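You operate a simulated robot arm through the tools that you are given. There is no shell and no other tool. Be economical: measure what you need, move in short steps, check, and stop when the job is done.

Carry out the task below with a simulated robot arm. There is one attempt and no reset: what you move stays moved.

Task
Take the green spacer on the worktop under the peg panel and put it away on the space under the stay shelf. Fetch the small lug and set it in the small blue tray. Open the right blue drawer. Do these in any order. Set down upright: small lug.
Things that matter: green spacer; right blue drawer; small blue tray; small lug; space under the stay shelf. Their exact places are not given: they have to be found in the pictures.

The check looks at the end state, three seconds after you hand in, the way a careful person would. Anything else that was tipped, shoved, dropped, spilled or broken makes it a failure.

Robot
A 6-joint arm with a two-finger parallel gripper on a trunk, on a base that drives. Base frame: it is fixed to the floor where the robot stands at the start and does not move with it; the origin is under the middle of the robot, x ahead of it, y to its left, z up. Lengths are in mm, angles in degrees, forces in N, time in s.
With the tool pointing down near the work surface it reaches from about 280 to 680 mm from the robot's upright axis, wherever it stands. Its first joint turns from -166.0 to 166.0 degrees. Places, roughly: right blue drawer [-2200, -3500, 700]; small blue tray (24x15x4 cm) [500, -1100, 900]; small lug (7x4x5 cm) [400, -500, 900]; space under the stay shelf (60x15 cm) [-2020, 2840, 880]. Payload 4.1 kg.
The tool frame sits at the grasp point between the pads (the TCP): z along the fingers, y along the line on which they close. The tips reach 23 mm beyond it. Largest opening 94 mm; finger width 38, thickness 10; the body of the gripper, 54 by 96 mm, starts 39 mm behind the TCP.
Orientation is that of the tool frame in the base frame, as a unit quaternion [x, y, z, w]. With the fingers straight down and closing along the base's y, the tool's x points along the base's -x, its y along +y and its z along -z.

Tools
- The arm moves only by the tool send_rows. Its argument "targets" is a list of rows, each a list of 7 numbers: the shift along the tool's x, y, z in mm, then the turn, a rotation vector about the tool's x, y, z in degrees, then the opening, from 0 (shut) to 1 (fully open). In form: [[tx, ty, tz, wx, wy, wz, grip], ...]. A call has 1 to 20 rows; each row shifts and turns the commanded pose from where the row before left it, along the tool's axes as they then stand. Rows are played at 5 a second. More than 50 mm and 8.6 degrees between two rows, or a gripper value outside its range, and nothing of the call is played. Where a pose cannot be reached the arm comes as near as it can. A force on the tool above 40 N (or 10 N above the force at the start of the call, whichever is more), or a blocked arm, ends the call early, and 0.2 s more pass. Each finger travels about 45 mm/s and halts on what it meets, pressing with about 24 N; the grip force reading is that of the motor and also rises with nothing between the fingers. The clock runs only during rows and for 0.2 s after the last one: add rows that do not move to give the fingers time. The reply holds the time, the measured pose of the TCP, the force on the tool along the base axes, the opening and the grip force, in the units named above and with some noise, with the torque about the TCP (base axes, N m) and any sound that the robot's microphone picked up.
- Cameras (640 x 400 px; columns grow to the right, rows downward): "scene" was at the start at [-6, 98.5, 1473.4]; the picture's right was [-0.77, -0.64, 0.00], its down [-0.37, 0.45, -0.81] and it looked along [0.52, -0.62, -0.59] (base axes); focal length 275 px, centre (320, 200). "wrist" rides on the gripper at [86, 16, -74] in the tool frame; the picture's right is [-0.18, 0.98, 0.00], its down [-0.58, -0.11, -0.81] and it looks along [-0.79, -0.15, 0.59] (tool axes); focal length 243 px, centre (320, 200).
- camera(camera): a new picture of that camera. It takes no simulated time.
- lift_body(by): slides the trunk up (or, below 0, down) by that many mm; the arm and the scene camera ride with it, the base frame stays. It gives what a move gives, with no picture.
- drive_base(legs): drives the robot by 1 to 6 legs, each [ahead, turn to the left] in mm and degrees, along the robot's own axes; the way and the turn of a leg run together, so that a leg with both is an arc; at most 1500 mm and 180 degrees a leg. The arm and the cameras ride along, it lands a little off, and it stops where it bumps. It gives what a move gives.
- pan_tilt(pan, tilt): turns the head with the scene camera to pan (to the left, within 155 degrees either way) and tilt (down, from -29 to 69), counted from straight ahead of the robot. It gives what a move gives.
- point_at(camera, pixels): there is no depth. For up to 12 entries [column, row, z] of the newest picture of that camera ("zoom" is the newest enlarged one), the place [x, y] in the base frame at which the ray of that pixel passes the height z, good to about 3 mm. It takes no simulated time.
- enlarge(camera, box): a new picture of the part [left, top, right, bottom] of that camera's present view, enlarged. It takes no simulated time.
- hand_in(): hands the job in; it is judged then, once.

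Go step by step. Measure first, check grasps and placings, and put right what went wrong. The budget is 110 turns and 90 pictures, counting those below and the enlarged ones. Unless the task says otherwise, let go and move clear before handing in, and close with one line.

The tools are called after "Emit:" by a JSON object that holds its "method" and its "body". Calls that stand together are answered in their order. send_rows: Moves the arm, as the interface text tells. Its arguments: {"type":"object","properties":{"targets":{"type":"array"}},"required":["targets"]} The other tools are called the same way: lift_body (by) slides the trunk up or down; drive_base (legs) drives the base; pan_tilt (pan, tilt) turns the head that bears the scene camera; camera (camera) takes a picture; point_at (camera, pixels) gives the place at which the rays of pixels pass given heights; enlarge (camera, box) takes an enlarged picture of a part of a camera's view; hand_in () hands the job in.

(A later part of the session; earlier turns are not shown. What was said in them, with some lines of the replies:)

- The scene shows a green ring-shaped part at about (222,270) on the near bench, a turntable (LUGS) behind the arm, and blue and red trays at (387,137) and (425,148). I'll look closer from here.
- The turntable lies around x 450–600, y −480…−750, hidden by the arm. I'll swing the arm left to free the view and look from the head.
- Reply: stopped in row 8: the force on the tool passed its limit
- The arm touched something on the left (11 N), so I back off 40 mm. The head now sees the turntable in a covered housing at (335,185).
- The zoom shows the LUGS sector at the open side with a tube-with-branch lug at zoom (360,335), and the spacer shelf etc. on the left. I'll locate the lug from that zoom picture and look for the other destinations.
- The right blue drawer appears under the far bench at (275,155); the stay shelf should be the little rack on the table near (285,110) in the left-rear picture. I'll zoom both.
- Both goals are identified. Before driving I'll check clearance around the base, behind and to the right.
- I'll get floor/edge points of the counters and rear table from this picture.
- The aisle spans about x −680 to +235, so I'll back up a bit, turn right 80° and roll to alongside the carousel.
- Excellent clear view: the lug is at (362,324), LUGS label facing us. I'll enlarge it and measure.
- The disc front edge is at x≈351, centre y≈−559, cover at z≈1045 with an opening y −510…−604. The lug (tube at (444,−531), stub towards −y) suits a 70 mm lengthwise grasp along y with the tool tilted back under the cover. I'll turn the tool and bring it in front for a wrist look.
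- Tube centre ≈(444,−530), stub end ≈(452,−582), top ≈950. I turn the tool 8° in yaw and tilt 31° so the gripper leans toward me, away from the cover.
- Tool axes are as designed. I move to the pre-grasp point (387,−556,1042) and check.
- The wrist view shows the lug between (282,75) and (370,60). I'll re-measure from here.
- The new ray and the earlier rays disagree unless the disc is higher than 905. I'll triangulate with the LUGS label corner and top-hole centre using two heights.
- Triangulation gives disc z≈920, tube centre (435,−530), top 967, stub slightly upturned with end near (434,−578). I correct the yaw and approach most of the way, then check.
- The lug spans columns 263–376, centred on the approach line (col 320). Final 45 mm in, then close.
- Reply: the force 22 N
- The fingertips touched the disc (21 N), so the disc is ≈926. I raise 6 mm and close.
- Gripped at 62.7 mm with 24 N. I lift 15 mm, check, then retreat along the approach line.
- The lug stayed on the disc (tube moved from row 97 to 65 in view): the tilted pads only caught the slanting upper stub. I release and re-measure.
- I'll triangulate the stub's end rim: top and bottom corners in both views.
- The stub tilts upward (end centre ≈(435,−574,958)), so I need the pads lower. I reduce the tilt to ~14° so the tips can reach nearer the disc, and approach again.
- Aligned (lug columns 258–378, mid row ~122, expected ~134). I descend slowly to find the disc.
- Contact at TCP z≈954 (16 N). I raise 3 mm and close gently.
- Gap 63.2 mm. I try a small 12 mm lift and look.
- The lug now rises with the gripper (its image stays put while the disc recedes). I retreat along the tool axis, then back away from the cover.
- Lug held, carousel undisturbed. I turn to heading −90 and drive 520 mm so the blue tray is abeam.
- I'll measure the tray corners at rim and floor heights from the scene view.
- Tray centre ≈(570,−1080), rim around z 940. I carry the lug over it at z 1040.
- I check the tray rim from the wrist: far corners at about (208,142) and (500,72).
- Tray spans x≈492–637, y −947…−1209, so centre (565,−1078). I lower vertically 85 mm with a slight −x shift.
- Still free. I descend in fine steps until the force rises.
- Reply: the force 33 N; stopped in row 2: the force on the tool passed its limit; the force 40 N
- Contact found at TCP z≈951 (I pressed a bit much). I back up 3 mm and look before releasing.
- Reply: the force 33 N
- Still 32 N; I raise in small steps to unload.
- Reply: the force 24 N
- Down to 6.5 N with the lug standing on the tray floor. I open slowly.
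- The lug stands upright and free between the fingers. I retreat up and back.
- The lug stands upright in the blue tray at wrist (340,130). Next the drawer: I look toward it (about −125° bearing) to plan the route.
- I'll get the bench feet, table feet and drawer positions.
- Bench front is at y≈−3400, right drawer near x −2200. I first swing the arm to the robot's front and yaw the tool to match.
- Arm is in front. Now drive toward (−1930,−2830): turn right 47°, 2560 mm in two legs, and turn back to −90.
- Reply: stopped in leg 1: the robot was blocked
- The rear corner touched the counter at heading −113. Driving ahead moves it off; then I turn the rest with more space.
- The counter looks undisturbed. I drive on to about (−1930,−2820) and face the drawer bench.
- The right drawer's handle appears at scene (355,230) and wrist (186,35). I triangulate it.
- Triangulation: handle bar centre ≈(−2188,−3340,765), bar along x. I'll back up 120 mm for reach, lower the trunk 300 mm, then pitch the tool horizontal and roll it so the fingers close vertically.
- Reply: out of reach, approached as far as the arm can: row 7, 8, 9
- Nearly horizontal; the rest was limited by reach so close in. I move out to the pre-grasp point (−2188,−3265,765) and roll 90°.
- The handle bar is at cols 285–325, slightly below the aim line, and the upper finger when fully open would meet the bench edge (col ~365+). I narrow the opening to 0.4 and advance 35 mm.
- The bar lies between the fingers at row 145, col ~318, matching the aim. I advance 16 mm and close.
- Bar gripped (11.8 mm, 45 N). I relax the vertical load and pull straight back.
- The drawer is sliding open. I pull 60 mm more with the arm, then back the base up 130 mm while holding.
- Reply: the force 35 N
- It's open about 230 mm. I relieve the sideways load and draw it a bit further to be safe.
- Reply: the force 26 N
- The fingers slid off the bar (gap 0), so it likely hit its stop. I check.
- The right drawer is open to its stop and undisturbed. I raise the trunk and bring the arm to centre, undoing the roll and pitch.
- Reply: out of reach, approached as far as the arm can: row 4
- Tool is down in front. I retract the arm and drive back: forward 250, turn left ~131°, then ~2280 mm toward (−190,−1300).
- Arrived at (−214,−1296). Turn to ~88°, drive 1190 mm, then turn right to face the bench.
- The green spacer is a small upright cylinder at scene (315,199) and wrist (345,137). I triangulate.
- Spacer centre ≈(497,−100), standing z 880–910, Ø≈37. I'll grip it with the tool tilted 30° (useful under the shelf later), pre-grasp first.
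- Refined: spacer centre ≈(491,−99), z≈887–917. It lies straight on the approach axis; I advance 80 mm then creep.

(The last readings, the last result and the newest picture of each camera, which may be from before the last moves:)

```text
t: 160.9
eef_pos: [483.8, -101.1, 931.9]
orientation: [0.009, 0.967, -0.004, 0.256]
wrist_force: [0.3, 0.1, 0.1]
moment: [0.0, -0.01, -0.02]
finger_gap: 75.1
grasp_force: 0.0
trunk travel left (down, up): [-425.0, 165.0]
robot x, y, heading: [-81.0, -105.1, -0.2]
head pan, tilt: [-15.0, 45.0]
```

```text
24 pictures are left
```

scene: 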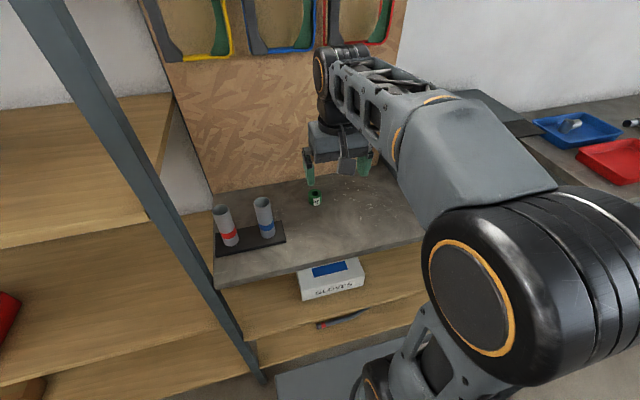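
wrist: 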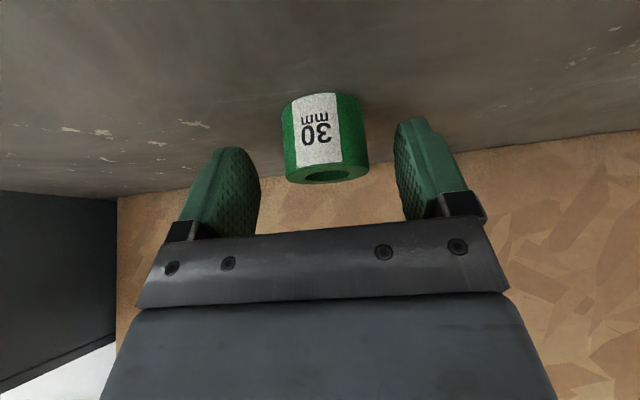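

Well centred (cols 283–368). Creep 10 mm more along the axis.

Emit:
{"method": "send_rows", "body": {"targets": [[0, 0, 5, 0, 0, 0, 0.8], [0, 0, 5, 0, 0, 0, 0.8], [0, 0, 0, 0, 0, 0, 0.8]]}}

```text
t: 161.6
eef_pos: [486.2, -101.5, 929.8]
orientation: [0.008, 0.965, -0.004, 0.261]
wrist_force: [-14.1, 0.1, 19.2]
moment: [0.75, 0.43, 0.54]
finger_gap: 75.3
grasp_force: 0.1
trunk travel left (down, up): [-425.0, 165.0]
robot x, y, heading: [-81.5, -109.0, -0.4]
head pan, tilt: [-15.0, 45.0]
stopped in row 3: the force on the tool passed its limit (the readings are from after the stop); the commanded pose is now the measured one
```

Touched the bench at TCP z≈930. I lift 3 mm and close on the spacer.

Emit:
{"method": "send_rows", "body": {"targets": [[-1.5, 0, -2.6, 0, 0, 0, 0.8], [0, 0, 0, 0, 0, 0, 0.65], [0, 0, 0, 0, 0, 0, 0.5], [0, 0, 0, 0, 0, 0, 0.35], [0, 0, 0, 0, 0, 0, 0.25], [0, 0, 0, 0, 0, 0, 0.2], [0, 0, 0, 0, 0, 0, 0.2]]}}

Emit:
{"method": "camera", "body": {"camera": "wrist"}}

```text
t: 163.2
eef_pos: [488.0, -102.3, 929.3]
orientation: [0.008, 0.966, -0.004, 0.259]
wrist_force: [1.0, -0.5, 6.8]
moment: [0.09, -0.04, -0.02]
finger_gap: 37.4
grasp_force: 24.3
trunk travel left (down, up): [-425.0, 165.0]
robot x, y, heading: [-81.5, -102.4, -0.4]
head pan, tilt: [-15.0, 45.0]
```

```text
23 pictures are left
```

wrist: 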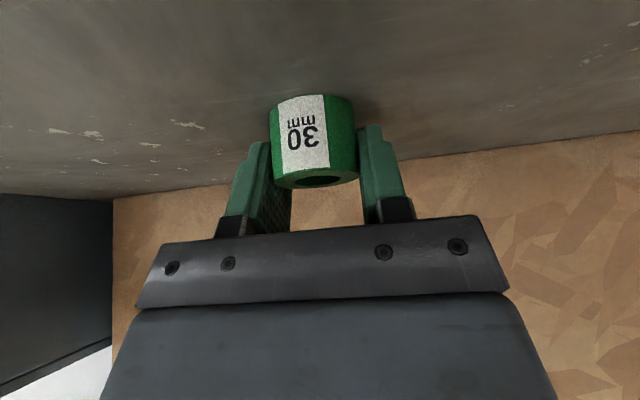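

Gripped (37.4 mm). Lift and retract, then check the hold.

Emit:
{"method": "send_rows", "body": {"targets": [[-5, 0, -8.7, 0, 0, 0, 0.2], [-10, 0, -17.3, 0, 0, 0, 0.2], [-15, 0, -26, 0, 0, 0, 0.2], [-20, 0, -34, 0, 0, 0, 0.2], [-20, 0, -34, 0, 0, 0, 0.2], [-20, 0, -34, 0, 0, 0, 0.2], [30, 0, -25, 0, 0, 0, 0.2], [30, 0, -25, 0, 0, 0, 0.2], [30, 0, -20, 0, 0, 0, 0.2], [0, 0, 0, 0, 0, 0, 0.2]]}}

Emit:
{"method": "camera", "body": {"camera": "wrist"}}

```text
t: 165.4
eef_pos: [374.9, -97.8, 1125.9]
orientation: [0.008, 0.966, -0.004, 0.258]
wrist_force: [-0.6, -0.5, -0.7]
moment: [0.01, -0.01, 0.02]
finger_gap: 37.3
grasp_force: 23.7
trunk travel left (down, up): [-425.0, 165.0]
robot x, y, heading: [-76.2, -109.5, -0.2]
head pan, tilt: [-15.0, 45.0]
```

```text
22 pictures are left
```

wrist: 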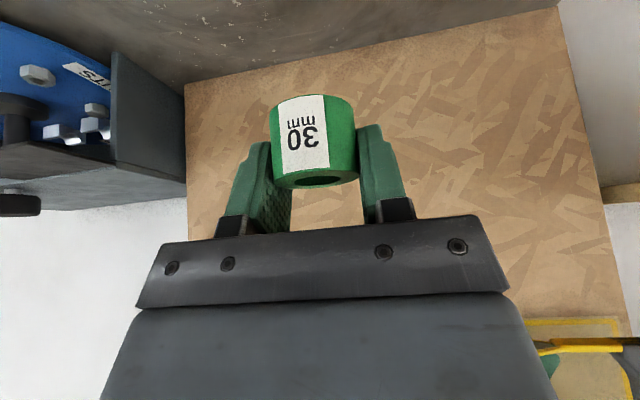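

Spacer secured. Before driving left I back up 90 mm and survey the left side and the far table for clearances.

Emit:
{"method": "drive_base", "body": {"legs": [[-90, 0]]}}

Emit:
{"method": "pan_tilt", "body": {"pan": 110, "tilt": 32}}

Emit:
{"method": "camera", "body": {"camera": "scene"}}

Emit:
{"method": "point_at", "body": {"camera": "scene", "pixels": [[320, 200, 0], [320, 300, 0], [440, 200, 0], [440, 300, 0], [200, 200, 880]]}}

```text
t: 166.5
eef_pos: [285.4, -97.5, 1126.7]
orientation: [0.007, 0.966, -0.003, 0.258]
wrist_force: [0.6, -0.6, -1.0]
moment: [-0.02, -0.01, -0.02]
finger_gap: 37.0
grasp_force: 24.3
trunk travel left (down, up): [-425.0, 165.0]
robot x, y, heading: [-171.5, -107.7, -0.3]
head pan, tilt: [-15.0, 45.0]
```

```text
t: 168.6
eef_pos: [285.8, -97.2, 1126.2]
orientation: [0.007, 0.966, -0.004, 0.259]
wrist_force: [0.8, 0.5, -0.8]
moment: [0.0, -0.02, 0.01]
finger_gap: 37.0
grasp_force: 24.1
trunk travel left (down, up): [-425.0, 165.0]
robot x, y, heading: [-169.5, -111.6, -0.0]
head pan, tilt: [110.0, 32.0]
```

```text
21 pictures are left
```

scene: 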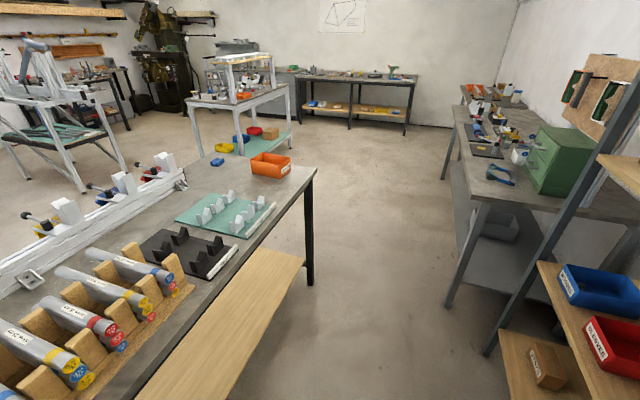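

```text
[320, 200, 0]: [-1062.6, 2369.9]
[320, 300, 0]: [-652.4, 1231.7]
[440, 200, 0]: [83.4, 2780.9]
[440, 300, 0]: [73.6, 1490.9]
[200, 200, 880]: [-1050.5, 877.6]
```

Emit:
{"method": "point_at", "body": {"camera": "scene", "pixels": [[310, 285, 0], [315, 172, 880], [445, 308, 0], [485, 355, 0], [245, 160, 0], [290, 150, 0], [237, 105, 880], [287, 85, 880], [187, 100, 880], [225, 62, 1300], [272, 56, 1300], [485, 200, 880]]}}

Emit:
{"method": "enlarge", "body": {"camera": "scene", "box": [170, 30, 320, 130]}}

```text
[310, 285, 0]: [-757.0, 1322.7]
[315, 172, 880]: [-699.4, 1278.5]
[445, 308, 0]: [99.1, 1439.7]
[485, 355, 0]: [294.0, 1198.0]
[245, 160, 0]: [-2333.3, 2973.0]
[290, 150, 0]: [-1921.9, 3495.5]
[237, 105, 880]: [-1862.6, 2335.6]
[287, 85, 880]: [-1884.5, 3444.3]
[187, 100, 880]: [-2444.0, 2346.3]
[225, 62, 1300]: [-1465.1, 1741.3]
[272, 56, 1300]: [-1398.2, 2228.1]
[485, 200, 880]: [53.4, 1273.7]
```

```text
4.00 times, centred on (245, 80) of scene
```

zoom: 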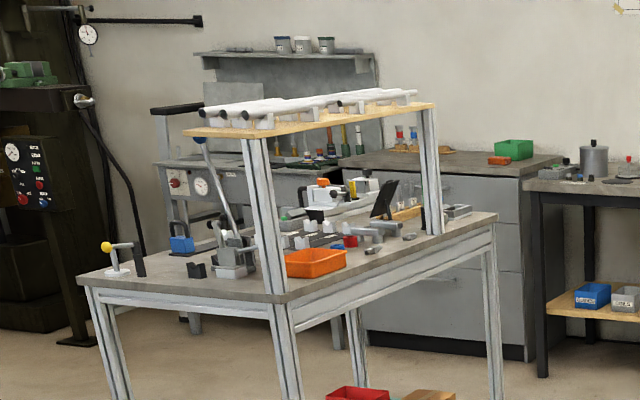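

The stay-shelf table spans x −2460…−1863, y 2340…3440, with the shelf along its +x side (underside ≈1195). I'll turn right 85°, reverse along the aisle to y≈2840, then turn to face −x.

Emit:
{"method": "drive_base", "body": {"legs": [[0, -85], [-1480, 0], [-1480, 0]]}}

Emit:
{"method": "pan_tilt", "body": {"pan": -95, "tilt": 25}}

Emit:
{"method": "camera", "body": {"camera": "scene"}}

```text
t: 186.3
eef_pos: [-365.4, 2346.8, 1126.5]
orientation: [0.65, 0.715, -0.175, 0.191]
wrist_force: [0.2, -0.3, -0.3]
moment: [-0.01, -0.01, 0.02]
finger_gap: 37.2
grasp_force: 24.2
trunk travel left (down, up): [-425.0, 165.0]
robot x, y, heading: [-428.5, 2797.9, -83.7]
head pan, tilt: [110.0, 32.0]
```

```text
t: 189.3
eef_pos: [-365.4, 2346.2, 1125.6]
orientation: [0.65, 0.715, -0.175, 0.189]
wrist_force: [0.0, 0.0, -0.3]
moment: [0.0, -0.01, -0.02]
finger_gap: 37.0
grasp_force: 23.4
trunk travel left (down, up): [-425.0, 165.0]
robot x, y, heading: [-428.3, 2801.0, -83.9]
head pan, tilt: [-95.0, 25.0]
```

```text
19 pictures are left
```

scene: 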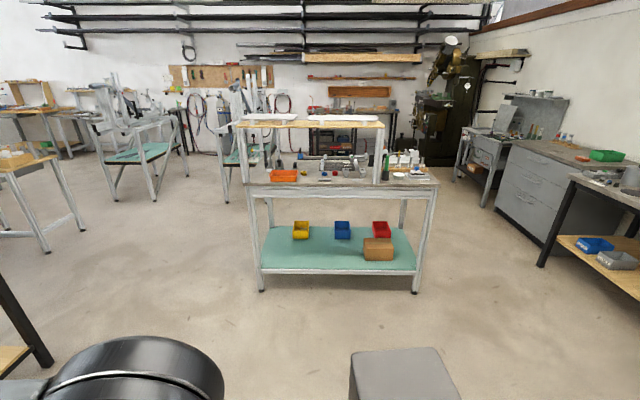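

The table is straight ahead with the shelf between posts at cols 243 and 380. I'll zoom in on the space under it and measure.

Emit:
{"method": "enlarge", "body": {"camera": "scene", "box": [225, 105, 445, 205]}}

Emit:
{"method": "point_at", "body": {"camera": "scene", "pixels": [[262, 291, 0], [415, 292, 0], [247, 184, 900], [437, 184, 900], [380, 184, 900], [300, 178, 900], [340, 178, 900], [300, 172, 900]]}}

```text
2.91 times, centred on (335, 155) of scene
```

zoom: 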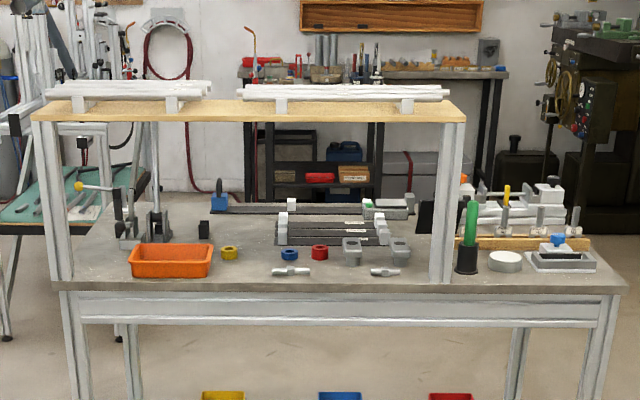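

```text
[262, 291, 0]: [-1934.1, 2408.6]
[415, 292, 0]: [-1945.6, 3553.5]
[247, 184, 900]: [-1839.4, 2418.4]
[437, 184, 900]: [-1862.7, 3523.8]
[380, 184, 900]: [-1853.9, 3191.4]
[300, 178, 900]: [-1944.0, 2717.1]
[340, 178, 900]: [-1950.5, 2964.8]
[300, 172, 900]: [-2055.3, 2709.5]
```

Under the shelf are an orange bin, yellow/blue/red rings, silver parts and pins; a free spot exists at zoom ≈(250,263), i.e. ≈(−1975,2780). I turn to face −x and drive to x≈−1330.

Emit:
{"method": "drive_base", "body": {"legs": [[0, -96.2], [900, 0]]}}

Emit:
{"method": "pan_tilt", "body": {"pan": -10, "tilt": 35}}

Emit:
{"method": "camera", "body": {"camera": "scene"}}

Emit:
{"method": "camera", "body": {"camera": "wrist"}}

```text
t: 198.2
eef_pos: [-1796.1, 2815.3, 1126.4]
orientation: [0.966, -0.016, -0.258, -0.006]
wrist_force: [0.0, 0.2, -0.7]
moment: [-0.01, 0.0, -0.02]
finger_gap: 37.3
grasp_force: 24.4
trunk travel left (down, up): [-425.0, 165.0]
robot x, y, heading: [-1340.8, 2819.3, 178.7]
head pan, tilt: [-95.0, 25.0]
```

```text
t: 199.8
eef_pos: [-1795.8, 2814.6, 1126.3]
orientation: [0.966, -0.016, -0.258, -0.006]
wrist_force: [0.2, -0.1, -1.0]
moment: [-0.01, 0.0, -0.01]
finger_gap: 37.0
grasp_force: 23.8
trunk travel left (down, up): [-425.0, 165.0]
robot x, y, heading: [-1343.7, 2818.6, 178.9]
head pan, tilt: [-10.0, 35.0]
```

```text
17 pictures are left
```

scene: 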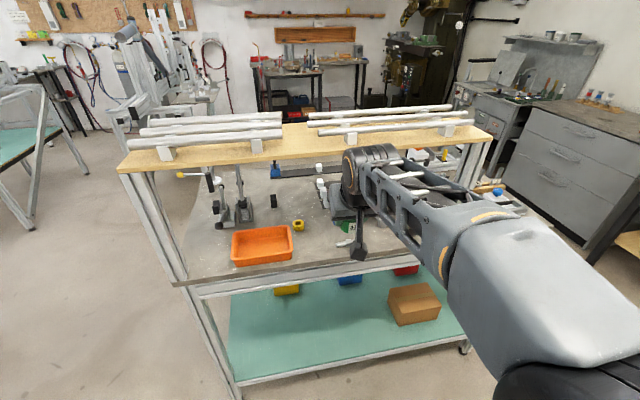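

```text
16 pictures are left
```

wrist: 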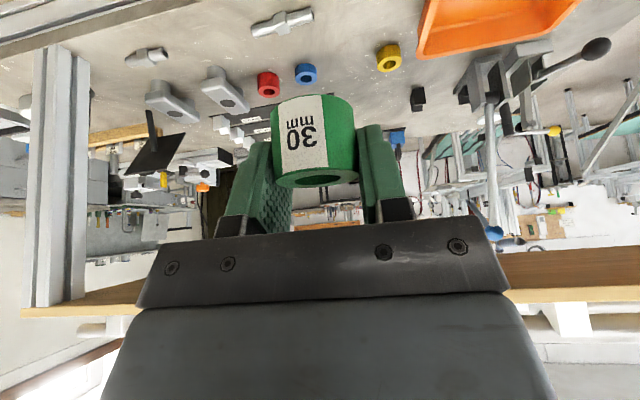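

The wrist view shows the free gap between yellow ring (388,58), blue ring (305,73), pin (282,22) and the bin (420,50). I measure these at table height.

Emit:
{"method": "point_at", "body": {"camera": "wrist", "pixels": [[388, 70, 900], [305, 82, 900], [282, 22, 900], [313, 14, 900], [416, 50, 900], [350, 30, 900], [350, 50, 900], [430, 5, 900], [252, 28, 900], [150, 0, 900]]}}

Emit:
{"method": "enlarge", "body": {"camera": "wrist", "box": [230, 0, 450, 110]}}

Emit:
{"method": "enlarge", "body": {"camera": "scene", "box": [220, 180, 380, 280]}}

Emit:
{"method": "point_at", "body": {"camera": "scene", "pixels": [[299, 229, 900], [320, 250, 900], [292, 258, 900], [345, 242, 900], [345, 258, 900], [124, 172, 1195], [300, 152, 1195], [490, 136, 1195]]}}

```text
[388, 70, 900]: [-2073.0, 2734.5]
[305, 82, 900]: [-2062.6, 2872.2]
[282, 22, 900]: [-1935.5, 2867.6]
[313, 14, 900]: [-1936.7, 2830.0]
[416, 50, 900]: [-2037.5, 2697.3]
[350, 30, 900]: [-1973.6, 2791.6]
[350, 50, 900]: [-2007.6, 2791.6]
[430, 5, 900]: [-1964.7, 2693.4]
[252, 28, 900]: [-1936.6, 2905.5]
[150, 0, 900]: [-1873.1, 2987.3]
```

```text
2.91 times, centred on (340, 55) of wrist
```

zoom: 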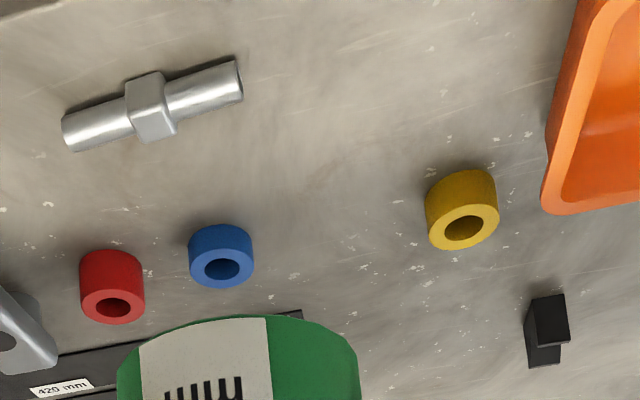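

```text
4.00 times, centred on (300, 230) of scene
```

zoom: 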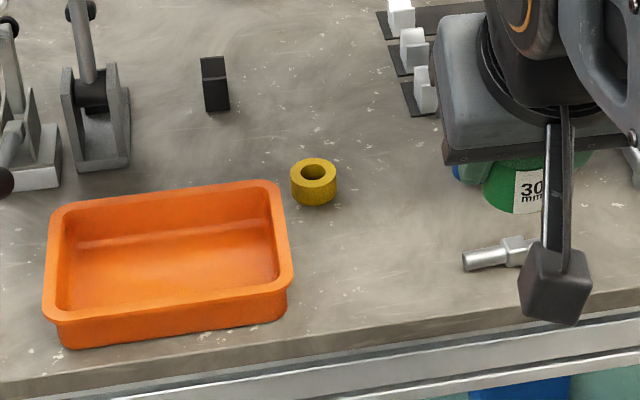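

```text
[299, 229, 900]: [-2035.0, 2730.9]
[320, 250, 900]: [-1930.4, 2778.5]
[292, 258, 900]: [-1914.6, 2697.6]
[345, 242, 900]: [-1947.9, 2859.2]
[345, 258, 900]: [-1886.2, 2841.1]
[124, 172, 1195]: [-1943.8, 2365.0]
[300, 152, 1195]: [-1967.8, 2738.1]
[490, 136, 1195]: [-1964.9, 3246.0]
```

Target spot ≈(−2005,2797), clear of yellow ring (y≤2750), blue ring (y≥2856) and pin. I lower the trunk 150 mm, tilt the tool another 20° to stay outside the shelf, and advance to x≈−1930.

Emit:
{"method": "lift_body", "body": {"by": -150}}

Emit:
{"method": "send_rows", "body": {"targets": [[0, 0, 0, 0, -6.7, 0, 0.2], [0, 0, 0, 0, -6.7, 0, 0.2], [0, 0, 0, 0, -6.6, 0, 0.2], [0, 0, 0, 0, 0, 0, 0.2], [-21.5, 6, 25.6, 0, 0, 0, 0.2], [-21.5, 6, 25.6, 0, 0, 0, 0.2], [-21.5, 5, 25.6, 0, 0, 0, 0.2], [-21.5, 0, 25.6, 0, 0, 0, 0.2], [0, 0, 0, 0, 0, 0, 0.2]]}}

Emit:
{"method": "camera", "body": {"camera": "wrist"}}

Emit:
{"method": "camera", "body": {"camera": "scene"}}

```text
t: 201.5
eef_pos: [-1795.7, 2814.6, 977.0]
orientation: [0.966, -0.015, -0.258, -0.006]
wrist_force: [0.1, -0.2, -0.6]
moment: [-0.04, 0.01, 0.06]
finger_gap: 36.9
grasp_force: 24.5
trunk travel left (down, up): [-275.0, 315.0]
robot x, y, heading: [-1338.9, 2818.1, 178.8]
head pan, tilt: [-10.0, 35.0]
```

```text
t: 203.5
eef_pos: [-1930.7, 2801.1, 976.3]
orientation: [0.906, -0.015, -0.422, -0.008]
wrist_force: [1.0, -0.2, -1.5]
moment: [0.0, 0.03, -0.01]
finger_gap: 37.0
grasp_force: 23.5
trunk travel left (down, up): [-275.0, 315.0]
robot x, y, heading: [-1338.6, 2818.8, 178.6]
head pan, tilt: [-10.0, 35.0]
```

```text
13 pictures are left
```

wrist: 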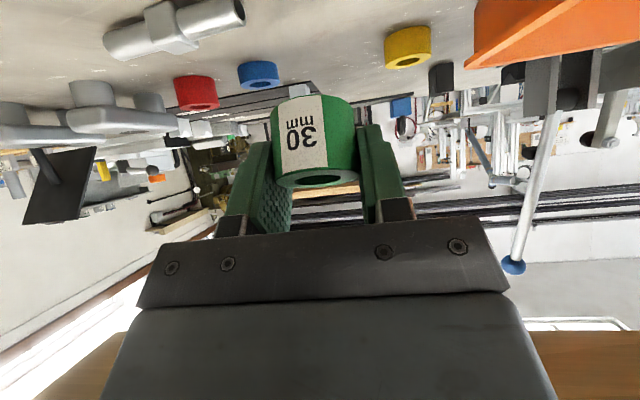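

```text
12 pictures are left
```

scene: 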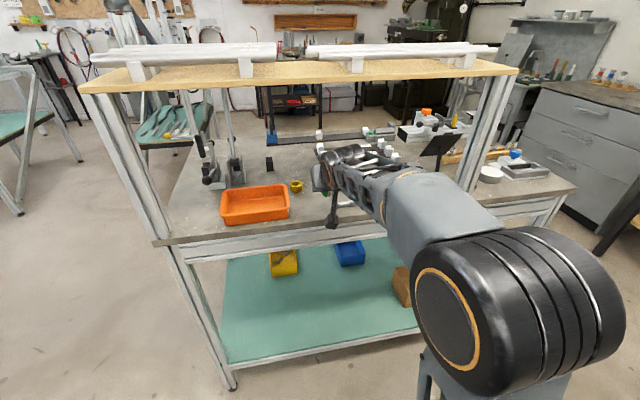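

Plenty of shelf clearance, but at 50° the wrist camera would come too near the table; I go back to 35° and advance to x≈−2003 at this height.

Emit:
{"method": "send_rows", "body": {"targets": [[0, 0, 0, 0, 7.5, 0, 0.2], [0, 0, 0, 0, 7.5, 0, 0.2], [-19.7, 1.3, 13.8, 0, 0, 0, 0.2], [-19.7, 1.3, 13.8, 0, 0, 0, 0.2], [-19.7, 1.3, 13.8, 0, 0, 0, 0.2], [0, 0, 0, 0, 0, 0, 0.2]]}}

Emit:
{"method": "camera", "body": {"camera": "wrist"}}

Emit:
{"method": "camera", "body": {"camera": "scene"}}

```text
t: 204.9
eef_pos: [-2003.1, 2798.8, 977.1]
orientation: [0.954, -0.015, -0.3, -0.006]
wrist_force: [0.8, -0.4, -0.5]
moment: [-0.02, -0.01, 0.0]
finger_gap: 37.2
grasp_force: 24.1
trunk travel left (down, up): [-275.0, 315.0]
robot x, y, heading: [-1340.8, 2819.2, 178.8]
head pan, tilt: [-10.0, 35.0]
```

```text
11 pictures are left
```

wrist: 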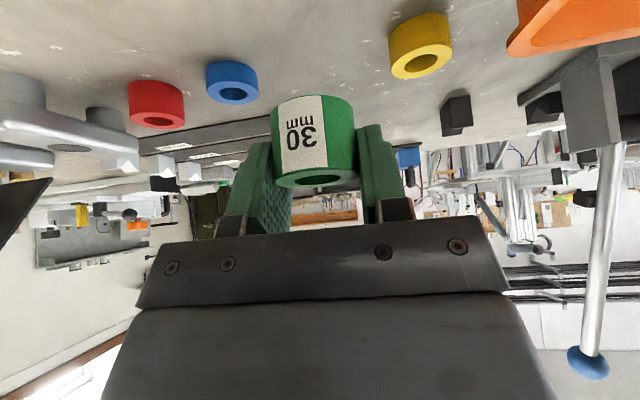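

```text
10 pictures are left
```

scene: 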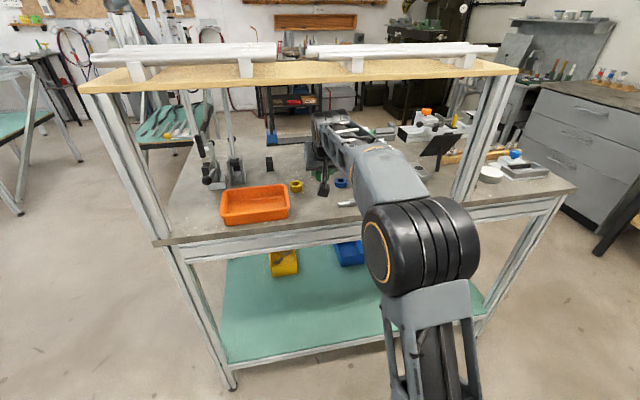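

Centred between the yellow and blue rings. I lower vertically 32 mm, then creep.

Emit:
{"method": "send_rows", "body": {"targets": [[5.7, 0, 8.2, 0, 0, 0, 0.2], [5.7, 0, 8.2, 0, 0, 0, 0.2], [5.7, 0, 8.2, 0, 0, 0, 0.2], [0, 0, 0, 0, 0, 0, 0.2]]}}

Emit:
{"method": "camera", "body": {"camera": "wrist"}}

```text
t: 205.9
eef_pos: [-2003.4, 2799.2, 945.8]
orientation: [0.954, -0.015, -0.3, -0.007]
wrist_force: [0.6, -0.8, -0.5]
moment: [0.01, 0.01, -0.01]
finger_gap: 37.1
grasp_force: 23.6
trunk travel left (down, up): [-275.0, 315.0]
robot x, y, heading: [-1341.8, 2819.0, 179.0]
head pan, tilt: [-10.0, 35.0]
```

```text
9 pictures are left
```

wrist: 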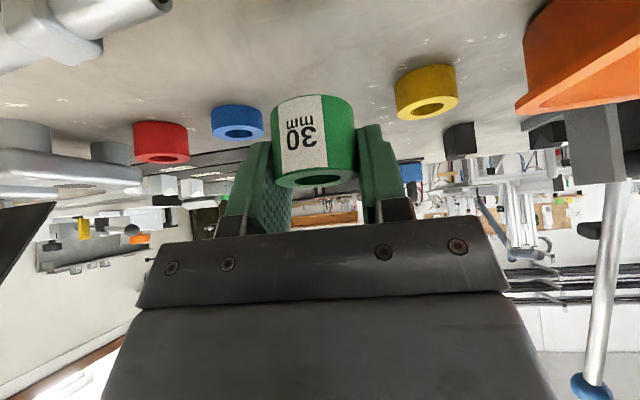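

Still free with good gaps on both sides; creep down in 3 mm steps.

Emit:
{"method": "send_rows", "body": {"targets": [[1.7, 0, 2.5, 0, 0, 0, 0.2], [1.7, 0, 2.5, 0, 0, 0, 0.2], [1.7, 0, 2.5, 0, 0, 0, 0.2]]}}

```text
t: 206.7
eef_pos: [-2003.4, 2800.3, 937.6]
orientation: [0.954, -0.014, -0.3, -0.006]
wrist_force: [-0.5, 0.6, -0.6]
moment: [-0.01, -0.01, 0.01]
finger_gap: 37.0
grasp_force: 23.7
trunk travel left (down, up): [-275.0, 315.0]
robot x, y, heading: [-1340.3, 2819.6, 178.6]
head pan, tilt: [-10.0, 35.0]
```

Emit:
{"method": "send_rows", "body": {"targets": [[1.7, 0, 2.5, 0, 0, 0, 0.2], [0.6, 0, 0.8, 0, 0, 0, 0.2]]}}

```text
t: 207.3
eef_pos: [-2002.1, 2799.2, 933.6]
orientation: [0.954, -0.014, -0.298, -0.006]
wrist_force: [0.4, 0.2, -0.6]
moment: [0.01, -0.01, -0.01]
finger_gap: 37.2
grasp_force: 24.4
trunk travel left (down, up): [-275.0, 315.0]
robot x, y, heading: [-1341.9, 2819.6, 178.8]
head pan, tilt: [-10.0, 35.0]
```

Emit:
{"method": "send_rows", "body": {"targets": [[1.2, 0, 1.6, 0, 0, 0, 0.2], [1.2, 0, 1.6, 0, 0, 0, 0.2]]}}

```text
t: 207.9
eef_pos: [-2002.1, 2800.3, 929.8]
orientation: [0.954, -0.014, -0.3, -0.005]
wrist_force: [1.2, -0.7, -0.8]
moment: [-0.02, 0.0, 0.03]
finger_gap: 37.1
grasp_force: 24.4
trunk travel left (down, up): [-275.0, 315.0]
robot x, y, heading: [-1338.6, 2817.5, 178.7]
head pan, tilt: [-10.0, 35.0]
```

No contact yet at 930; continue.

Emit:
{"method": "send_rows", "body": {"targets": [[1.2, 0, 1.6, 0, 0, 0, 0.2], [1.2, 0, 1.6, 0, 0, 0, 0.2], [0.6, 0, 0.8, 0, 0, 0, 0.2]]}}

```text
t: 208.7
eef_pos: [-2002.7, 2801.2, 923.7]
orientation: [0.954, -0.015, -0.299, -0.007]
wrist_force: [0.3, -0.1, -1.0]
moment: [0.0, -0.01, 0.02]
finger_gap: 37.0
grasp_force: 23.8
trunk travel left (down, up): [-275.0, 315.0]
robot x, y, heading: [-1337.7, 2821.4, 178.6]
head pan, tilt: [-10.0, 35.0]
```

Emit:
{"method": "enlarge", "body": {"camera": "wrist", "box": [200, 60, 480, 220]}}

Emit:
{"method": "send_rows", "body": {"targets": [[1.2, 0, 1.6, 0, 0, 0, 0.2], [0.6, 0, 0.8, 0, 0, 0, 0.2]]}}

```text
2.29 times, centred on (340, 140) of wrist
```

zoom: 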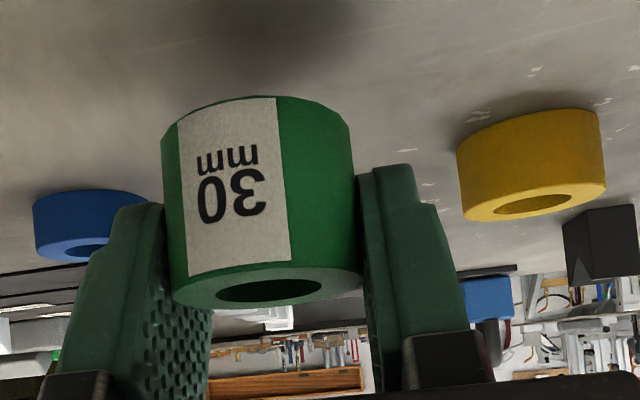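

```text
t: 209.3
eef_pos: [-2002.0, 2801.8, 921.0]
orientation: [0.954, -0.015, -0.3, -0.006]
wrist_force: [0.2, -0.2, 0.1]
moment: [0.04, -0.03, 0.03]
finger_gap: 37.2
grasp_force: 24.1
trunk travel left (down, up): [-275.0, 315.0]
robot x, y, heading: [-1339.4, 2817.0, 178.8]
head pan, tilt: [-10.0, 35.0]
```

The shadow shows it is very close to the table; continue in tiny steps.

Emit:
{"method": "send_rows", "body": {"targets": [[0.9, 0, 1.2, 0, 0, 0, 0.2], [0.6, 0, 0.8, 0, 0, 0, 0.2]]}}

```text
t: 209.9
eef_pos: [-2001.1, 2800.6, 919.3]
orientation: [0.954, -0.015, -0.299, -0.006]
wrist_force: [0.6, -0.5, -0.2]
moment: [-0.03, 0.0, 0.02]
finger_gap: 37.0
grasp_force: 23.7
trunk travel left (down, up): [-275.0, 315.0]
robot x, y, heading: [-1340.1, 2819.0, 178.8]
head pan, tilt: [-10.0, 35.0]
```

Emit:
{"method": "send_rows", "body": {"targets": [[0.9, 0, 1.2, 0, 0, 0, 0.2], [0.9, 0, 1.2, 0, 0, 0, 0.2]]}}

```text
t: 210.5
eef_pos: [-2002.0, 2799.9, 915.0]
orientation: [0.954, -0.015, -0.3, -0.006]
wrist_force: [-0.8, 0.0, -0.5]
moment: [-0.01, -0.03, -0.01]
finger_gap: 37.0
grasp_force: 24.1
trunk travel left (down, up): [-275.0, 315.0]
robot x, y, heading: [-1340.5, 2822.5, 178.7]
head pan, tilt: [-10.0, 35.0]
```

Emit:
{"method": "send_rows", "body": {"targets": [[0.9, 0, 1.2, 0, 0, 0, 0.2], [0.9, 0, 1.2, 0, 0, 0, 0.2]]}}

```text
t: 211.1
eef_pos: [-2001.0, 2799.7, 913.3]
orientation: [0.954, -0.015, -0.301, -0.007]
wrist_force: [0.2, -0.2, -1.2]
moment: [0.03, 0.0, 0.03]
finger_gap: 36.8
grasp_force: 23.8
trunk travel left (down, up): [-275.0, 315.0]
robot x, y, heading: [-1337.3, 2821.6, 179.0]
head pan, tilt: [-10.0, 35.0]
```

Emit:
{"method": "send_rows", "body": {"targets": [[0.9, 0, 1.2, 0, 0, 0, 0.2], [0.9, 0, 1.2, 0, 0, 0, 0.2]]}}

Emit:
{"method": "enlarge", "body": {"camera": "wrist", "box": [200, 60, 480, 220]}}

```text
t: 211.7
eef_pos: [-2001.2, 2799.8, 912.0]
orientation: [0.953, -0.015, -0.302, -0.006]
wrist_force: [-2.1, -2.1, 9.8]
moment: [-0.1, -0.16, -0.04]
finger_gap: 37.2
grasp_force: 24.0
trunk travel left (down, up): [-275.0, 315.0]
robot x, y, heading: [-1342.7, 2816.5, 178.8]
head pan, tilt: [-10.0, 35.0]
```

```text
2.29 times, centred on (340, 140) of wrist
```

zoom: 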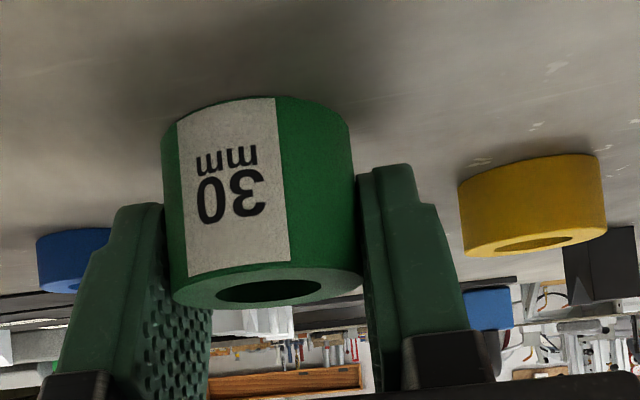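

Contact: 9.8 N at z 912. I open slightly (to ~52 mm) to release without touching the rings, then check.

Emit:
{"method": "send_rows", "body": {"targets": [[0, 0, 0, 0, 0, 0, 0.43], [0, 0, 0, 0, 0, 0, 0.48], [0, 0, 0, 0, 0, 0, 0.55], [0, 0, 0, 0, 0, 0, 0.55], [0, 0, 0, 0, 0, 0, 0.55]]}}

Emit:
{"method": "enlarge", "body": {"camera": "wrist", "box": [180, 60, 500, 240]}}

```text
t: 212.9
eef_pos: [-2001.1, 2801.4, 910.1]
orientation: [0.954, -0.014, -0.299, -0.006]
wrist_force: [0.0, 1.9, 2.2]
moment: [0.0, -0.03, 0.03]
finger_gap: 50.9
grasp_force: 0.1
trunk travel left (down, up): [-275.0, 315.0]
robot x, y, heading: [-1340.7, 2816.6, 178.9]
head pan, tilt: [-10.0, 35.0]
```

```text
2.00 times, centred on (340, 150) of wrist
```

zoom: 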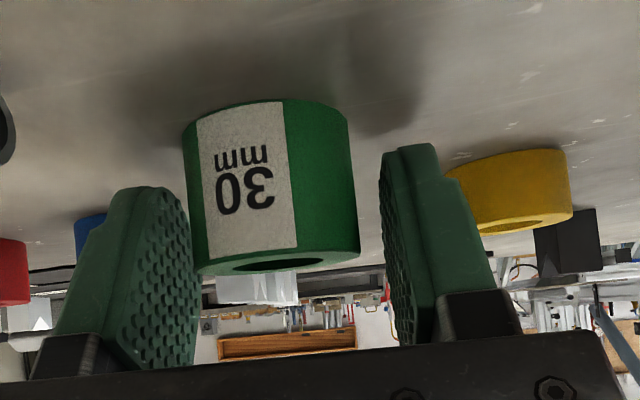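

The spacer stands free. I centre the fingers by 3 mm and retreat up and out along the tool axis, then straight back.

Emit:
{"method": "send_rows", "body": {"targets": [[0, -3, -1, 0, 0, 0, 0.57], [0, 0, -15, 0, 0, 0, 0.57], [0, 0, -20, 0, 0, 0, 0.57], [0, 0, -20, 0, 0, 0, 0.57], [0, 0, -20, 0, 0, 0, 0.57], [30, 0, -21, 0, 0, 0, 0.57], [35, 0, -24.5, 0, 0, 0, 0.57], [35, 0, -24.5, 0, 0, 0, 0.57], [35, 0, -24.5, 0, 0, 0, 0.57], [0, 0, 0, 0, 0, 0, 0.57]]}}

Emit:
{"method": "camera", "body": {"camera": "wrist"}}

Emit:
{"method": "camera", "body": {"camera": "scene"}}

```text
t: 215.1
eef_pos: [-1793.9, 2797.1, 973.8]
orientation: [0.954, -0.016, -0.3, -0.007]
wrist_force: [0.4, -0.3, 0.3]
moment: [-0.02, 0.03, -0.04]
finger_gap: 53.3
grasp_force: 0.2
trunk travel left (down, up): [-275.0, 315.0]
robot x, y, heading: [-1341.7, 2816.7, 179.0]
head pan, tilt: [-10.0, 35.0]
```

```text
5 pictures are left
```

wrist: 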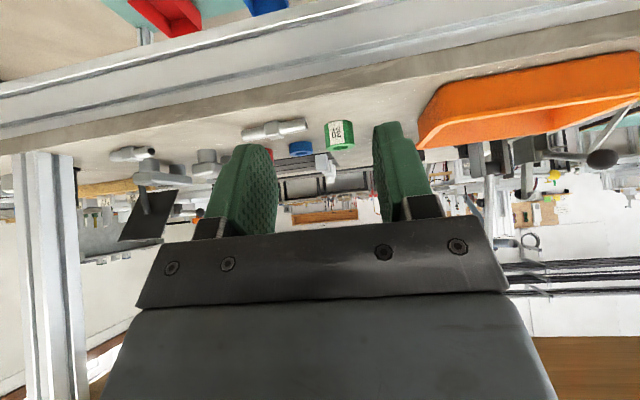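

```text
4 pictures are left
```

scene: 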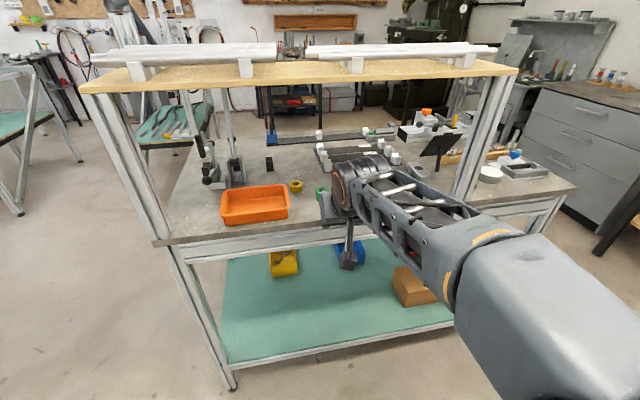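

The spacer stands upright under the shelf at wrist (340,133), neighbours undisturbed. I back away 150 mm, then hand in.

Emit:
{"method": "drive_base", "body": {"legs": [[-150, 0]]}}

Emit:
{"method": "enlarge", "body": {"camera": "scene", "box": [200, 120, 440, 270]}}

```text
t: 216.5
eef_pos: [-1644.8, 2792.8, 974.1]
orientation: [0.954, -0.015, -0.3, -0.006]
wrist_force: [0.3, 0.6, -1.6]
moment: [0.0, -0.03, -0.02]
finger_gap: 53.8
grasp_force: 0.0
trunk travel left (down, up): [-275.0, 315.0]
robot x, y, heading: [-1191.8, 2816.8, 179.0]
head pan, tilt: [-10.0, 35.0]
```

```text
2.67 times, centred on (320, 195) of scene
```

zoom: 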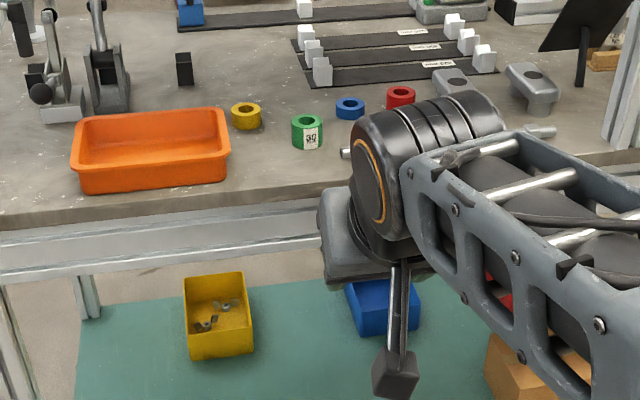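

The spacer stands at zoom (307,130) in line with the other rings under the shelf, and nothing else has moved. All three jobs are done, so I hand in.

Emit:
{"method": "hand_in", "body": {}}

```text
The job is handed in.
```

I finished all three jobs and handed in: the lug stands upright in the small blue tray, the right blue drawer is open to its stop, and the green spacer stands under the stay shelf. While turning to leave the trays, the robot's rear was blocked once, probably by the counter; the part of the counter I photographed afterwards looked undisturbed.
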